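You operate a simulated robot arm through the tools that you are given. There is no shell and no other tool. Be economical: measure what you need, move in short steps, check, and stop when the job is done.

Carry out the task below with a simulated robot arm. There is one attempt and no reset: what you move stays moved.

TASK
Put the black centre cap from the packing table top in the grey tray there and the red centre cap on the grey panel.
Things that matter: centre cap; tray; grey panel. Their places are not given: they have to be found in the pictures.

It is judged by the outcome, as a careful person would: the job done as asked, and still so three seconds after it is handed in. It fails if anything else is knocked over, pushed out of place, dropped, spilled or broken.

THE ROBOT
A 6-joint arm with a two-finger parallel gripper, fixed in place. Base frame: the origin is at the foot of the arm, x ahead of it, y to its left, z up; the work surface is at about z = 0.82. Lengths are in m, angles in rad, forces in N, time in s.
With the tool pointing down near the work surface it reaches from about 0.26 to 0.68 m from the base axis. Its first joint turns from -1.152 to 1.152 rad. Payload 2.9 kg.
Tool frame: the origin (TCP) lies between the finger pads and is the grasp point; the fingertips stand 0.03 m ahead of it; z points along the fingers, y is the line along which they close. The gripper opens to 0.11 m. The fingers are 0.02 m wide and 0.01 m thick; the gripper's body (0.048 by 0.112 m) begins 0.055 m behind the TCP.
Orientation is that of the tool frame in the base frame, as [roll, pitch, yaw] about the fixed x, y, z axes, in that order (R = Rz(yaw) Ry(pitch) Rx(roll)). With the fingers straight down and closing along the base's y, the tool's x points along the base's -x, its y along +y and its z along -z.

THE INTERFACE
- The arm moves only by the tool jog_arm. Its argument "series" is a list of rows, each a list of 6 numbers: the shift along the tool's x, y, z in m, then the turn, a rotation vector about the tool's x, y, z in rad. In form: [[dx, dy, dz, rx, ry, rz], ...]. A call has 1 to 8 rows; each row shifts and turns the commanded pose from where the row before left it, along the tool's axes as they then stand. "gripper" is the gripper command, from -1 (shut) to 1 (fully open), values between in proportion, set as the call begins (left out, the last holds). A row lasts 0.2 s, in which the tool goes at most 0.05 m and 0.15 rad; a call with a longer step from one row to the next is refused whole, and so is a gripper value outside its range. A pose out of reach is approached as far as the arm can. The call stops where the force on the tool passes 40 N (or 10 N more than at its start, if that is more) or the arm is blocked; 0.2 s more then pass. The fingers move at their own pace (about 0.108 m/s each) and stop on an object; they squeeze with about 30 N. The grip force told is the motor's: it shows also when the fingers shut on nothing. Time passes only in rows, and 0.2 s behind the last, so rows that do not move let the fingers close. It gives the time, the measured TCP pose, the force on the tool (base axes), the opening and the grip force at its end, in the units of the frame above (readings bear some noise), and new pictures: "show" is both (left out), scene, wrist or none.
- Cameras (640 x 400 px; columns grow to the right, rows downward): "scene" is fixed at [0.0911, 0.4341, 1.3899]; the picture's right is [-0.72, -0.70, 0.00], its down [-0.30, 0.31, -0.90] and it looks along [0.63, -0.65, -0.43] (base axes); focal length 333 px, centre (320, 200). "wrist" rides on the gripper at [-0.036, 0, -0.057] in the tool frame; the picture's right is [0.00, -1.00, 0.00], its down [0.97, 0.00, -0.24] and it looks along [0.24, 0.00, 0.97] (tool axes); focal length 218 px, centre (320, 200).
- probe_pixels(camera, pixels): for up to 12 pixels [column, row] of the newest picture of that camera ("zoom" is the newest enlarged one), the place [x, y, z] in the base frame of the surface seen there, good to about 0.002 m, but the place of the scene camera against the robot may be out by one fixed shift of up to 0.018 m in any direction. No time passes.
- zoom(camera, box): a new picture of the part [left, top, right, bottom] of that camera's present view, enlarged. No time passes.
- finish_job(): hands the job in; it is judged then, once.

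Work in short steps. Measure before you move; look again where a grasp or a placing could have gone wrong, and mend it. You have 60 turns and 120 pictures in all, the two below and enlarged ones among them. Open the gripper and draw the arm clear of the work before you hand the job in, unless the task says otherwise; then end with one line.

The tools are called after ">>>" as name(argument=value, ...) on one line, values as JSON. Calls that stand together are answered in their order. jog_arm: Moves the arm, as the interface text tells. Its arguments: {"type":"object","properties":{"series":{"type":"array","items":{"type":"array","items":{"type":"number"}}},"gripper":{"type":"number"},"show":{"type":"string","enum":["both","scene","wrist","none"]}},"required":["series"]} The other tools are called the same way: probe_pixels (camera, pixels) gives the place of the surface under pixels of a picture; zoom (camera, box) takes an enlarged picture of a part of a camera's view; finish_job () hands the job in.

At the start:

```text
t: 0.0
tool_pos: [0.4317, -0.2228, 1.0921]
tool_rot: [-3.141, 0.0, 3.14]
ft_force: [-0.1, 0.0, -0.6]
width: 0.11
grasp_force: 0.0
```

scene: 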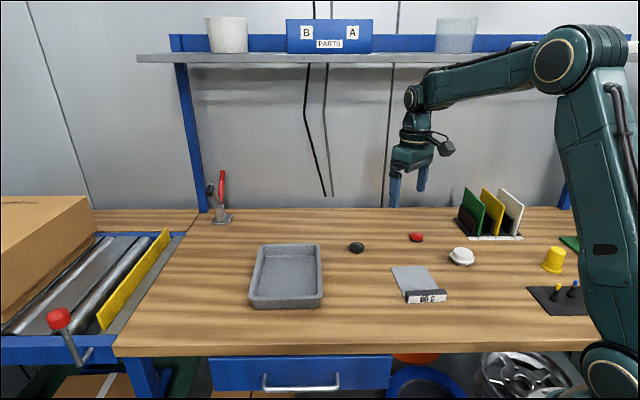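
wrist: 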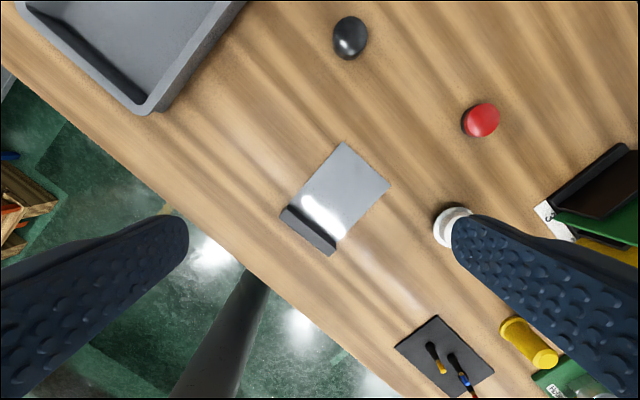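

The black cap is at scene (356,247) and wrist (350,38). The red cap is at wrist (481,120), the panel at wrist (340,190), and the tray is top left. I'll measure them all.

>>> probe_pixels(camera="wrist", pixels=[[350, 38], [350, 62], [481, 120], [464, 122], [344, 143], [390, 185], [295, 200], [335, 250], [340, 180], [450, 228], [150, 40], [150, 108]])

>>> probe_pixels(camera="scene", pixels=[[356, 246], [416, 237], [410, 276], [287, 272], [265, 246], [317, 246], [252, 303], [320, 303], [426, 297], [356, 253], [461, 252], [287, 290]])

>>> zoom(camera="scene", box=[240, 220, 480, 320])

>>> zoom(camera="wrist", box=[260, 0, 540, 260])

```text
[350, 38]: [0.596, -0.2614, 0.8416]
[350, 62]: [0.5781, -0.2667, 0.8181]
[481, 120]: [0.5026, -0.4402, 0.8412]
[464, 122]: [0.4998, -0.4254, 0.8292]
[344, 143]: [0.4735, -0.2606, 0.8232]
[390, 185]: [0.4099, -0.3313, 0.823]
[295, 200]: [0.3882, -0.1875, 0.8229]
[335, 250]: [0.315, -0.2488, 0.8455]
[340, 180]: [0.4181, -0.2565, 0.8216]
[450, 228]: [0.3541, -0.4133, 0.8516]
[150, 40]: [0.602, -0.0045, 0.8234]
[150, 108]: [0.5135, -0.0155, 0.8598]
```

```text
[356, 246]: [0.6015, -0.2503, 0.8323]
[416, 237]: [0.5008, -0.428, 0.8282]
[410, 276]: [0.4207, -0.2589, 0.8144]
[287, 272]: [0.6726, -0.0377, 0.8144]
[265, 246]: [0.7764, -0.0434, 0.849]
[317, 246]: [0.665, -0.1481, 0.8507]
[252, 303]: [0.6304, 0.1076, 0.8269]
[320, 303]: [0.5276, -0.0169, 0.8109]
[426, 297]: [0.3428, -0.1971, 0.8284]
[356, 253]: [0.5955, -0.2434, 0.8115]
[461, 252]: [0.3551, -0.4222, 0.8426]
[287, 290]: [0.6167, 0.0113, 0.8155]
```

```text
2.67 times, centred on (360, 270) of scene
```

zoom: 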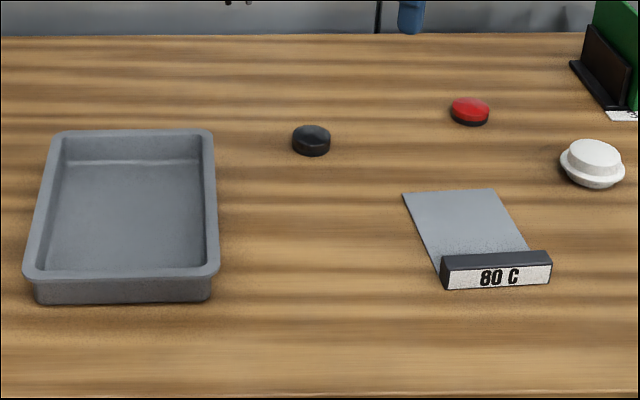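

```text
1.54 times, centred on (400, 130) of wrist
```

zoom: 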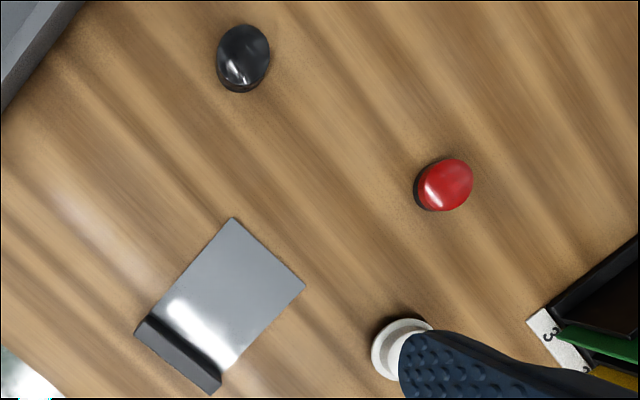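

Both caps are about 0.035 m wide and 0.02 m high. I'll hover over the black one and measure it again from closer.

>>> jog_arm(series=[[-0.033, -0.0076, 0.024, 0, 0, 0], [-0.033, -0.0076, 0.024, 0, 0, 0], [-0.033, -0.0076, 0.024, 0, 0, 0], [-0.033, -0.0076, 0.024, 0, 0, 0], [-0.033, -0.0076, 0.024, 0, 0, 0], [0, 0, 0, 0, 0, 0]], gripper=1)

```text
t: 1.4
tool_pos: [0.6015, -0.2645, 0.9704]
tool_rot: [3.141, 0.001, -3.14]
ft_force: [0.6, 0.2, 0.1]
width: 0.11
grasp_force: 0.0
```

scene: 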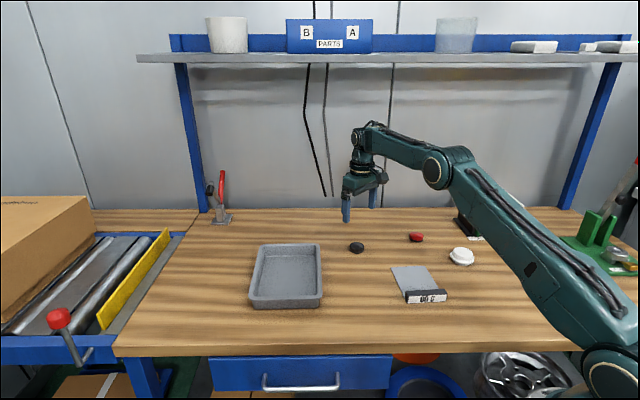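
wrist: 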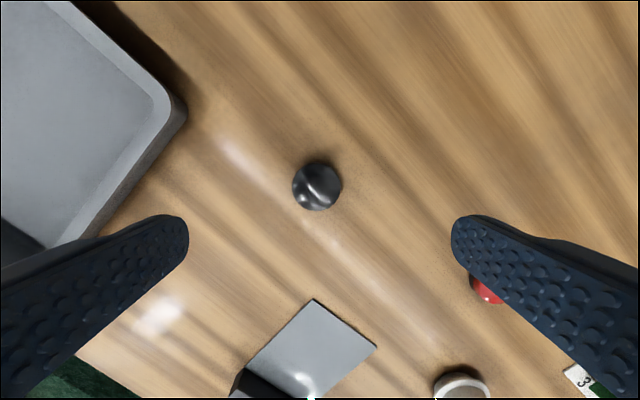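

The black cap is at wrist (317,186). I'll probe its middle and edges, and the parts of the tray and panel that are in view.

>>> probe_pixels(camera="wrist", pixels=[[317, 186], [295, 186], [339, 186], [317, 163], [317, 208], [60, 100], [30, 170], [183, 110], [155, 100], [313, 302], [374, 346], [318, 345]])

>>> zoom(camera="wrist", box=[257, 146, 377, 226])

```text
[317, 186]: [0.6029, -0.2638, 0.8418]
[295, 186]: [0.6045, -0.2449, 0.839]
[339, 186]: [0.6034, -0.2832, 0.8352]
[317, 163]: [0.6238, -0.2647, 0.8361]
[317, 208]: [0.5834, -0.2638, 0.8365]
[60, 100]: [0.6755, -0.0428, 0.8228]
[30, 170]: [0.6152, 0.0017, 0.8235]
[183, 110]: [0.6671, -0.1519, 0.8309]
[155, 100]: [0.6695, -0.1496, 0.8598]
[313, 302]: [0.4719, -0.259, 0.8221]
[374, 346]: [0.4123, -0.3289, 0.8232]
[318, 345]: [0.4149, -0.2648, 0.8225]
```

```text
5.00 times, centred on (317, 186) of wrist
```

zoom: 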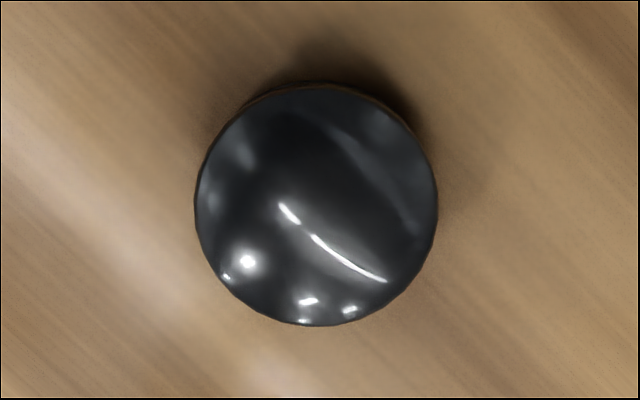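

The cap's centre is (0.6035, -0.264), it's about 0.04 m wide, and its top is at 0.842. The TCP is already above it, so I'll go down to z≈0.855 and then close.

>>> jog_arm(series=[[-0.002, 0, 0.04, 0, 0, 0], [0, 0, 0.04, 0, 0, 0], [0, 0, 0.025, 0, 0, 0], [0, 0, 0.0105, 0, 0, 0], [0, 0, 0, 0, 0, 0]], show="wrist")

```text
t: 2.6
tool_pos: [0.6001, -0.2649, 0.8543]
tool_rot: [3.141, -0.002, -3.141]
ft_force: [-0.2, 0.0, -0.8]
width: 0.11
grasp_force: 0.2
```

wrist: 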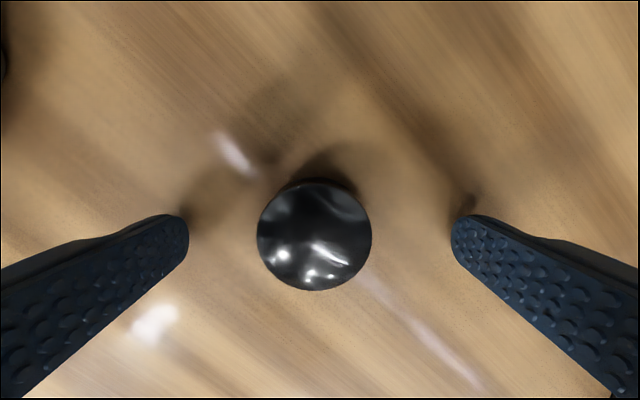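

The cap sits between the fingers at (315,235), so I'll close.

>>> jog_arm(series=[[-0.002, 0, 0, 0, 0, 0], [0, 0, 0, 0, 0, 0], [0, 0, 0, 0, 0, 0], [0, 0, 0, 0, 0, 0]], gripper=-1, show="wrist")

```text
t: 3.6
tool_pos: [0.6022, -0.2635, 0.856]
tool_rot: [3.141, 0.001, -3.141]
ft_force: [-0.7, 1.2, 1.2]
width: 0.0429
grasp_force: 30.6
```

wrist: 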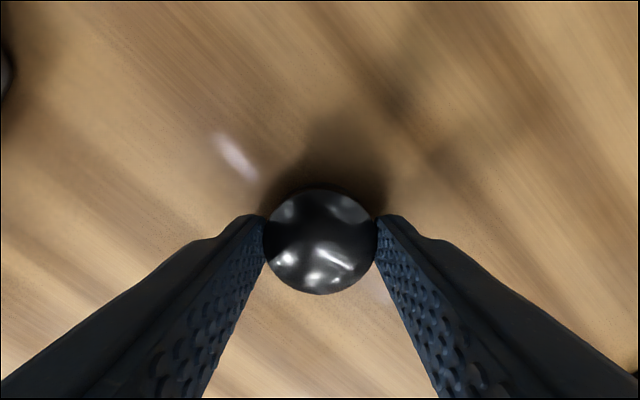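

The cap is held at a width of 0.043. I'll lift it and carry it over the tray to (0.63, -0.035).

>>> jog_arm(series=[[0, 0, -0.04, 0, 0, 0], [0, 0, -0.045, 0, 0, 0], [-0.005, 0.045, 0, 0, 0, 0], [-0.005, 0.046, 0, 0, 0, 0], [-0.006, 0.046, 0, 0, 0, 0], [-0.006, 0.046, 0, 0, 0, 0], [-0.006, 0.046, 0, 0, 0, 0], [0, 0, 0, 0, 0, 0]])

```text
t: 5.4
tool_pos: [0.6297, -0.0321, 0.9432]
tool_rot: [3.14, 0.0, -3.141]
ft_force: [0.3, 0.5, -0.1]
width: 0.0427
grasp_force: 30.2
```

scene: 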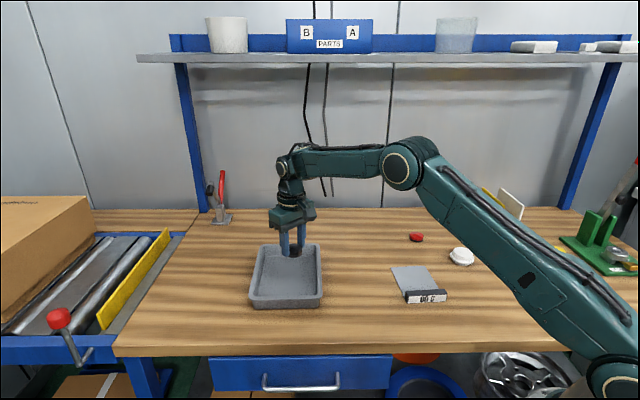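
wrist: 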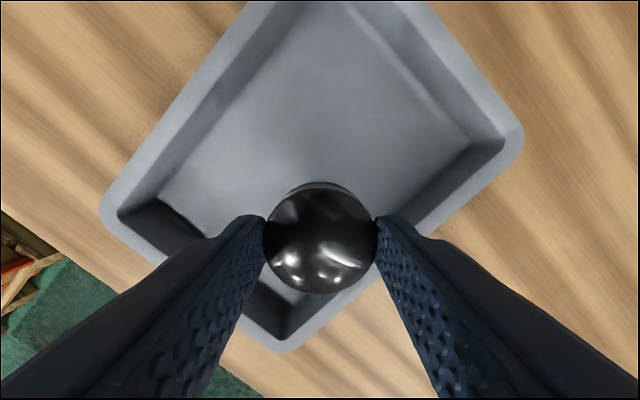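

The cap is over the tray but towards its near corner. I'll move 0.018 m further in, then lower until the cap is just on the floor (floor z 0.823, so TCP ≈0.860).

>>> jog_arm(series=[[-0.018, 0.004, 0, 0, 0, 0], [0, 0, 0.035, 0, 0, 0], [0, 0, 0.03, 0, 0, 0], [0, 0, 0.017, 0, 0, 0], [0, 0, 0, 0, 0, 0]])

```text
t: 6.6
tool_pos: [0.6477, -0.029, 0.8599]
tool_rot: [3.141, 0.001, -3.141]
ft_force: [-0.9, 0.5, -0.5]
width: 0.043
grasp_force: 30.5
```

scene: 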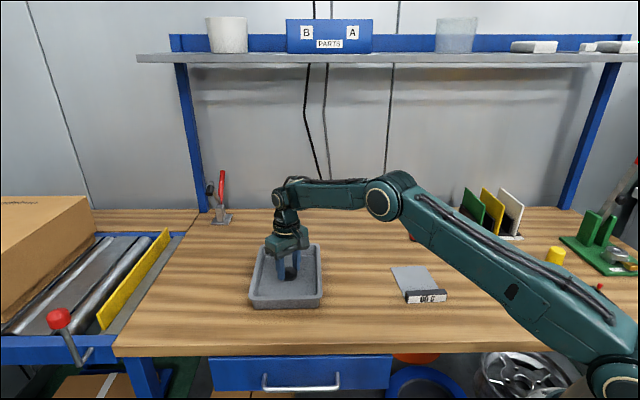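
wrist: 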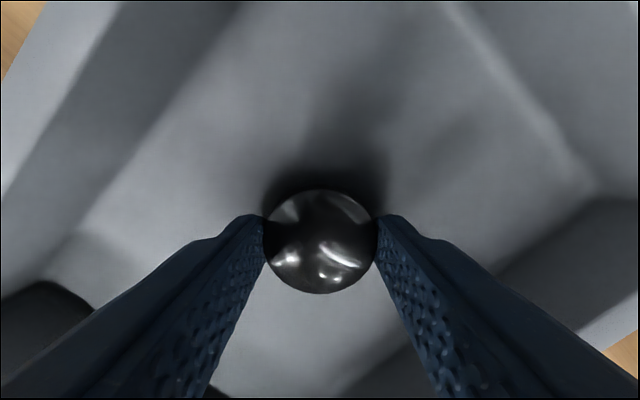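

There's no contact force and the cap is within about 1 mm of the floor. I'll ease down 1 mm, open part-way and rise.

>>> jog_arm(series=[[0, 0, 0.001, 0, 0, 0], [0, 0, 0, 0, 0, 0], [0, 0, 0, 0, 0, 0], [0, 0, -0.03, 0, 0, 0], [0, 0, -0.04, 0, 0, 0], [0, 0, -0.04, 0, 0, 0], [0, 0, 0, 0, 0, 0]], gripper=0.35)

```text
t: 8.2
tool_pos: [0.649, -0.0277, 0.9666]
tool_rot: [3.141, -0.001, -3.141]
ft_force: [0.3, -0.2, 0.7]
width: 0.0743
grasp_force: 0.0
```

scene: 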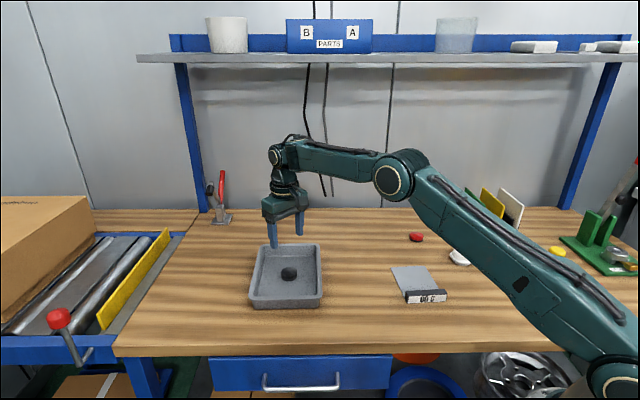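
wrist: 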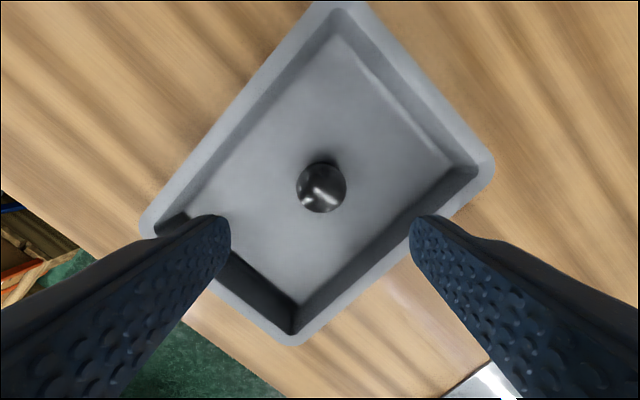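

The black cap rests in the tray at scene (288,274). Next is the red cap near (0.503, -0.438).

>>> jog_arm(series=[[0.016, -0.046, 0, 0, 0, 0], [0.016, -0.046, 0, 0, 0, 0], [0.016, -0.046, 0, 0, 0, 0], [0.016, -0.046, 0, 0, 0, 0], [0.016, -0.046, 0, 0, 0, 0], [0.016, -0.046, 0, 0, 0, 0], [0.016, -0.046, 0, 0, 0, 0], [0.016, -0.046, 0, 0, 0, 0]], gripper=0.6)

```text
t: 10.0
tool_pos: [0.5165, -0.3948, 0.966]
tool_rot: [3.141, -0.001, -3.141]
ft_force: [0.5, -1.0, 1.0]
width: 0.0879
grasp_force: 0.1
```

scene: 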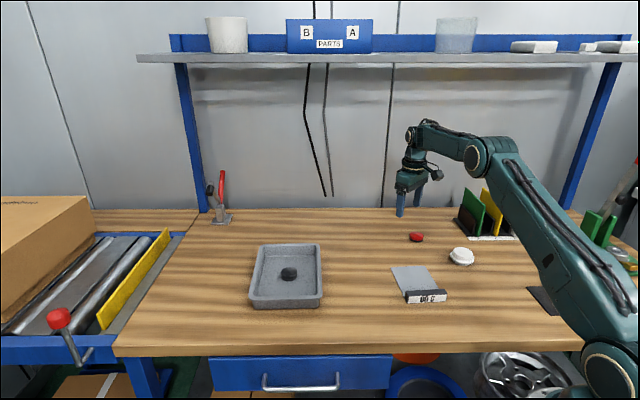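
wrist: 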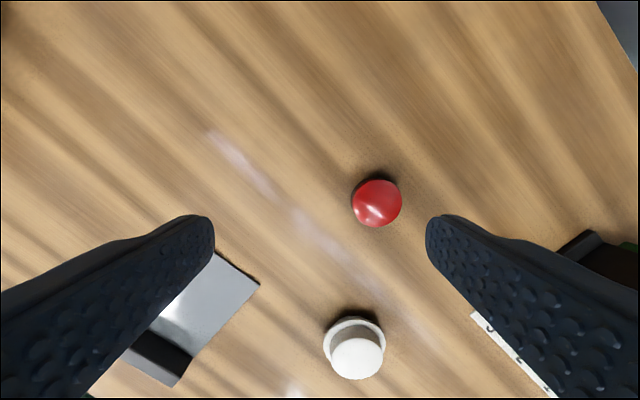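

>>> probe_pixels(camera="wrist", pixels=[[377, 204], [354, 204], [400, 204], [377, 181], [377, 225], [590, 240], [475, 315], [355, 355], [250, 275], [200, 300], [217, 258], [170, 345]])

>>> zoom(camera="wrist", box=[317, 164, 437, 244])

```text
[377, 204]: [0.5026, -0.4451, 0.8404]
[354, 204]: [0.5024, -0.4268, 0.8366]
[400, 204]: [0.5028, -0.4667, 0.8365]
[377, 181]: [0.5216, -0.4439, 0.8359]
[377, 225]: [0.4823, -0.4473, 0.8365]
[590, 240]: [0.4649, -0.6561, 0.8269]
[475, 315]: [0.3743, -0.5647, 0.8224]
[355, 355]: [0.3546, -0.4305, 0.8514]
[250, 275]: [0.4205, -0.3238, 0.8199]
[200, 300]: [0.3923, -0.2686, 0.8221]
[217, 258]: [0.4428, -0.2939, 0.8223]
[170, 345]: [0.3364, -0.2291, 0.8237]
```

```text
5.00 times, centred on (377, 204) of wrist
```

zoom: 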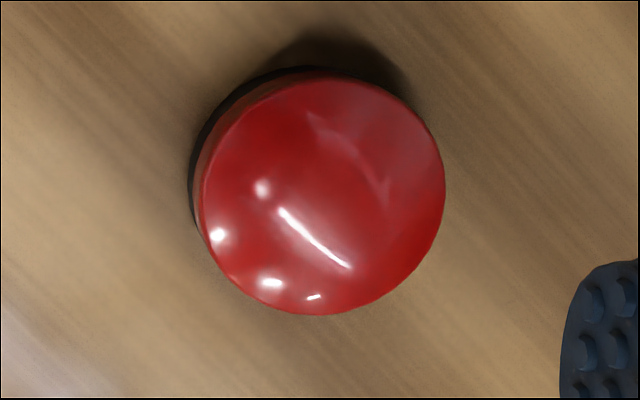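

The red cap's centre is (0.5025, -0.4465), with the top at 0.840. I'll move above it and descend part-way.

>>> jog_arm(series=[[0.008, -0.025, 0, 0, 0, 0], [0.008, -0.0255, 0, 0, 0, 0], [0, 0, 0.04, 0, 0, 0], [0, 0, 0.035, 0, 0, 0], [0, 0, 0.0, 0, 0, 0]], gripper=1, show="wrist")

```text
t: 11.2
tool_pos: [0.5015, -0.4461, 0.8935]
tool_rot: [-3.141, 0.001, 3.141]
ft_force: [-0.6, -0.6, -0.7]
width: 0.1099
grasp_force: 0.0
```

wrist: 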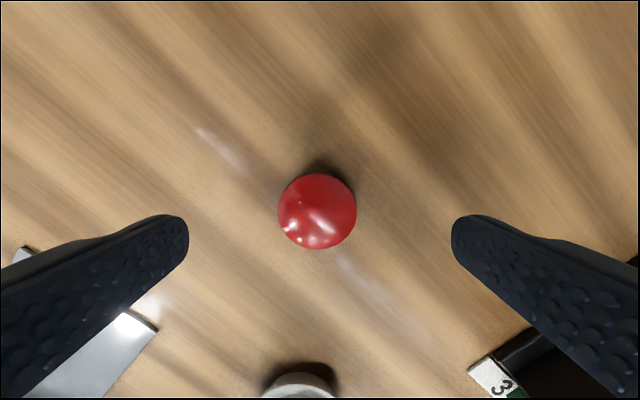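

The cap is centred between the fingers and nothing else is close to them. I'll go down 0.038 m and close.

>>> jog_arm(series=[[0, 0, 0.025, 0, 0, 0], [0, 0, 0.013, 0, 0, 0], [0, 0, 0, 0, 0, 0]], show="none")

>>> jog_arm(series=[[0, 0, 0, 0, 0, 0], [0, 0, 0, 0, 0, 0], [0, 0, 0, 0, 0, 0], [0, 0, 0, 0, 0, 0]], gripper=-1, show="wrist")

```text
t: 12.0
tool_pos: [0.5027, -0.4487, 0.852]
tool_rot: [-3.14, -0.001, 3.141]
ft_force: [1.1, 0.4, -0.3]
width: 0.1102
grasp_force: 0.0
```

```text
t: 13.0
tool_pos: [0.5023, -0.4485, 0.8534]
tool_rot: [-3.141, 0.0, 3.141]
ft_force: [0.1, -0.5, 0.4]
width: 0.0428
grasp_force: 29.7
```

wrist: 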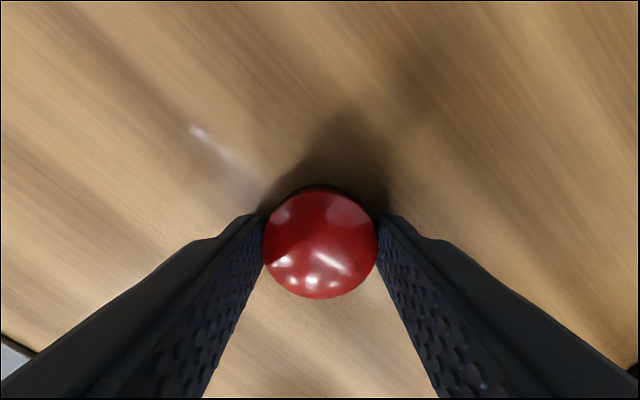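

The red cap is held. I'll lift it, move above the panel at about (0.412, -0.269), and turn the tool so the fingers close parallel to the label block.

>>> jog_arm(series=[[0, 0, -0.045, 0, 0, 0], [0, 0, -0.05, 0, 0, 0], [0.018, 0.036, 0, 0, 0, 0], [0.018, 0.036, 0, 0, 0, 0], [0.018, 0.036, 0, 0, 0, 0], [0.018, 0.036, 0, 0, 0, 0], [0.018, 0.036, 0, 0, 0, 0], [0, 0, 0, 0, 0, 0]], show="none")

>>> jog_arm(series=[[0, 0, 0, 0, 0, 0.144], [0, 0, 0, 0, 0, 0.144], [0, 0, 0, 0, 0, 0.144], [0, 0, 0, 0, 0, 0.144], [0, 0, 0, 0, 0, 0.144], [0, 0, 0, 0, 0, 0]])

```text
t: 14.8
tool_pos: [0.411, -0.2683, 0.9518]
tool_rot: [-3.141, 0.0, -3.141]
ft_force: [-0.4, -0.7, -0.3]
width: 0.0427
grasp_force: 30.2
```

```text
t: 16.2
tool_pos: [0.4131, -0.2681, 0.9508]
tool_rot: [-3.141, 0.0, 2.42]
ft_force: [0.0, -0.3, -1.3]
width: 0.0425
grasp_force: 30.0
```

scene: 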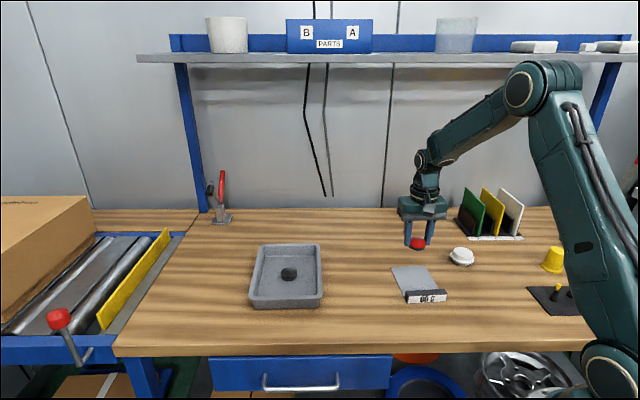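
wrist: 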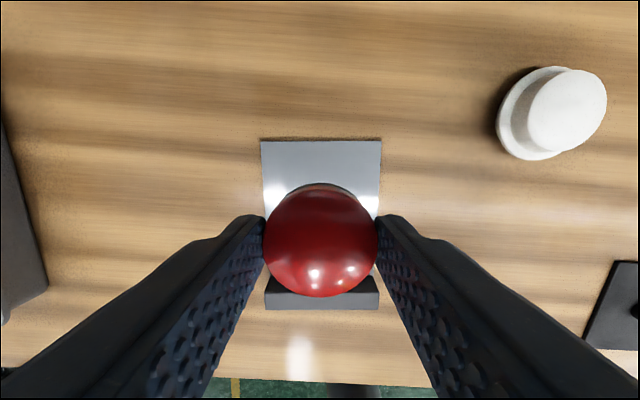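

The tool is lined up with the panel. I'll check the panel's far edge and the label block's back edge.

>>> probe_pixels(camera="wrist", pixels=[[263, 143], [380, 143], [320, 145], [270, 293], [377, 293], [268, 284], [377, 275], [320, 170]])

```text
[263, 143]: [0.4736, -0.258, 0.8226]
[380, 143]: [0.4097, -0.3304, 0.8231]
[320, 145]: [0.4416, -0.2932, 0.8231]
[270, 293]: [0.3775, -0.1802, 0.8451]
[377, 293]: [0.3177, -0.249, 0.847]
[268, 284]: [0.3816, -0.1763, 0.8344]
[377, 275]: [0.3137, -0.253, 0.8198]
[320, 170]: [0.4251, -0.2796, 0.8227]
```

The clear area's centre is (0.395, -0.254), so I'll shift 0.016 m along tool x and lower to TCP z≈0.858.

>>> jog_arm(series=[[0.016, 0, 0, 0, 0, 0], [0, 0, 0.04, 0, 0, 0], [0, 0, 0.035, 0, 0, 0], [0, 0, 0.016, 0, 0, 0], [0, 0, 0, 0, 0, 0]])

```text
t: 17.4
tool_pos: [0.4027, -0.254, 0.8581]
tool_rot: [3.141, -0.001, 2.422]
ft_force: [0.9, 0.1, -0.9]
width: 0.0426
grasp_force: 30.3
```

scene: 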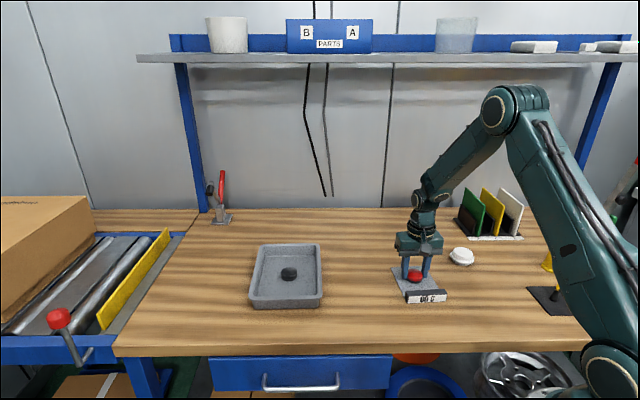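
wrist: 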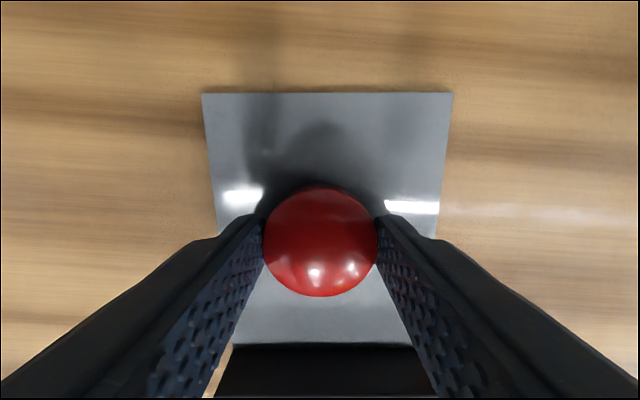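

The cap is centred on the panel and about level with its surface. I'll settle 1 mm lower, release part-way and rise.

>>> jog_arm(series=[[0, 0, 0.001, 0, 0, 0], [0, 0, 0, 0, 0, 0], [0, 0, 0, 0, 0, 0], [0, 0, -0.03, 0, 0, 0], [0, 0, -0.04, 0, 0, 0], [0, 0, -0.045, 0, 0, 0], [-0.03, 0, -0.03, 0, 0, 0], [0, 0, 0, 0, 0, 0]], gripper=0.3)

```text
t: 19.2
tool_pos: [0.4235, -0.2742, 1.0011]
tool_rot: [-3.141, 0.001, 2.423]
ft_force: [0.3, 0.7, 0.7]
width: 0.0714
grasp_force: 0.1
```

scene: 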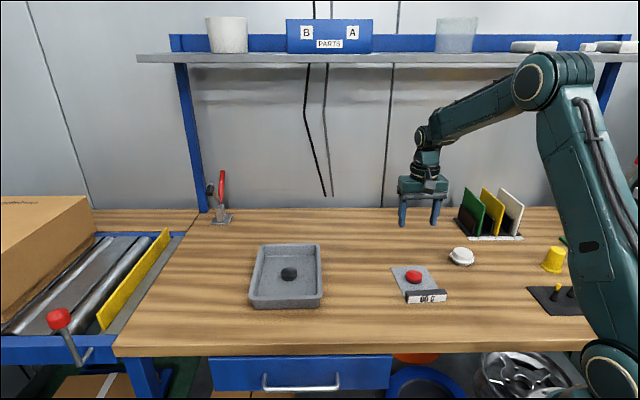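
wrist: 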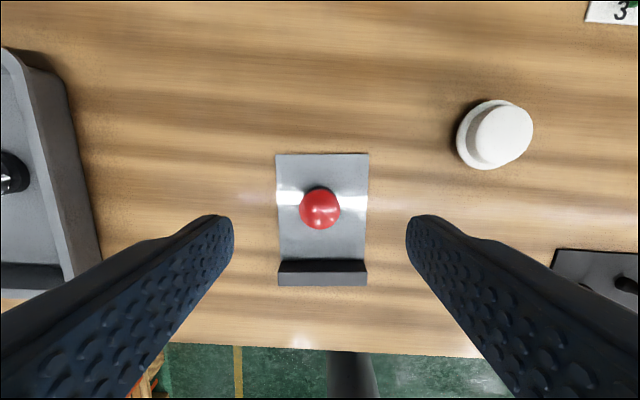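

The red cap is on the panel at wrist (320,208), the black one is in the tray, and nothing else has moved. I'll rise a little more with the gripper open, then hand in.

>>> jog_arm(series=[[0, 0, -0.04, 0, 0, 0], [0, 0, -0.04, 0, 0, 0], [0, 0, 0, 0, 0, 0]], gripper=1, show="scene")

>>> finish_job()

```text
t: 20.0
tool_pos: [0.4234, -0.2761, 1.08]
tool_rot: [-3.141, -0.001, 2.422]
ft_force: [-0.4, -0.3, -0.4]
width: 0.1099
grasp_force: 0.0
```

scene: 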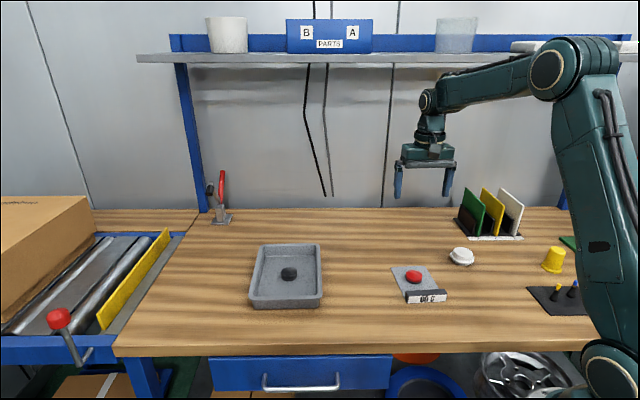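

```text
The job is handed in.
```

The black centre cap is in the grey tray and the red one is on the grey panel (its label reads "80 C", so it may be hot); nothing else was moved, and the job is handed in.
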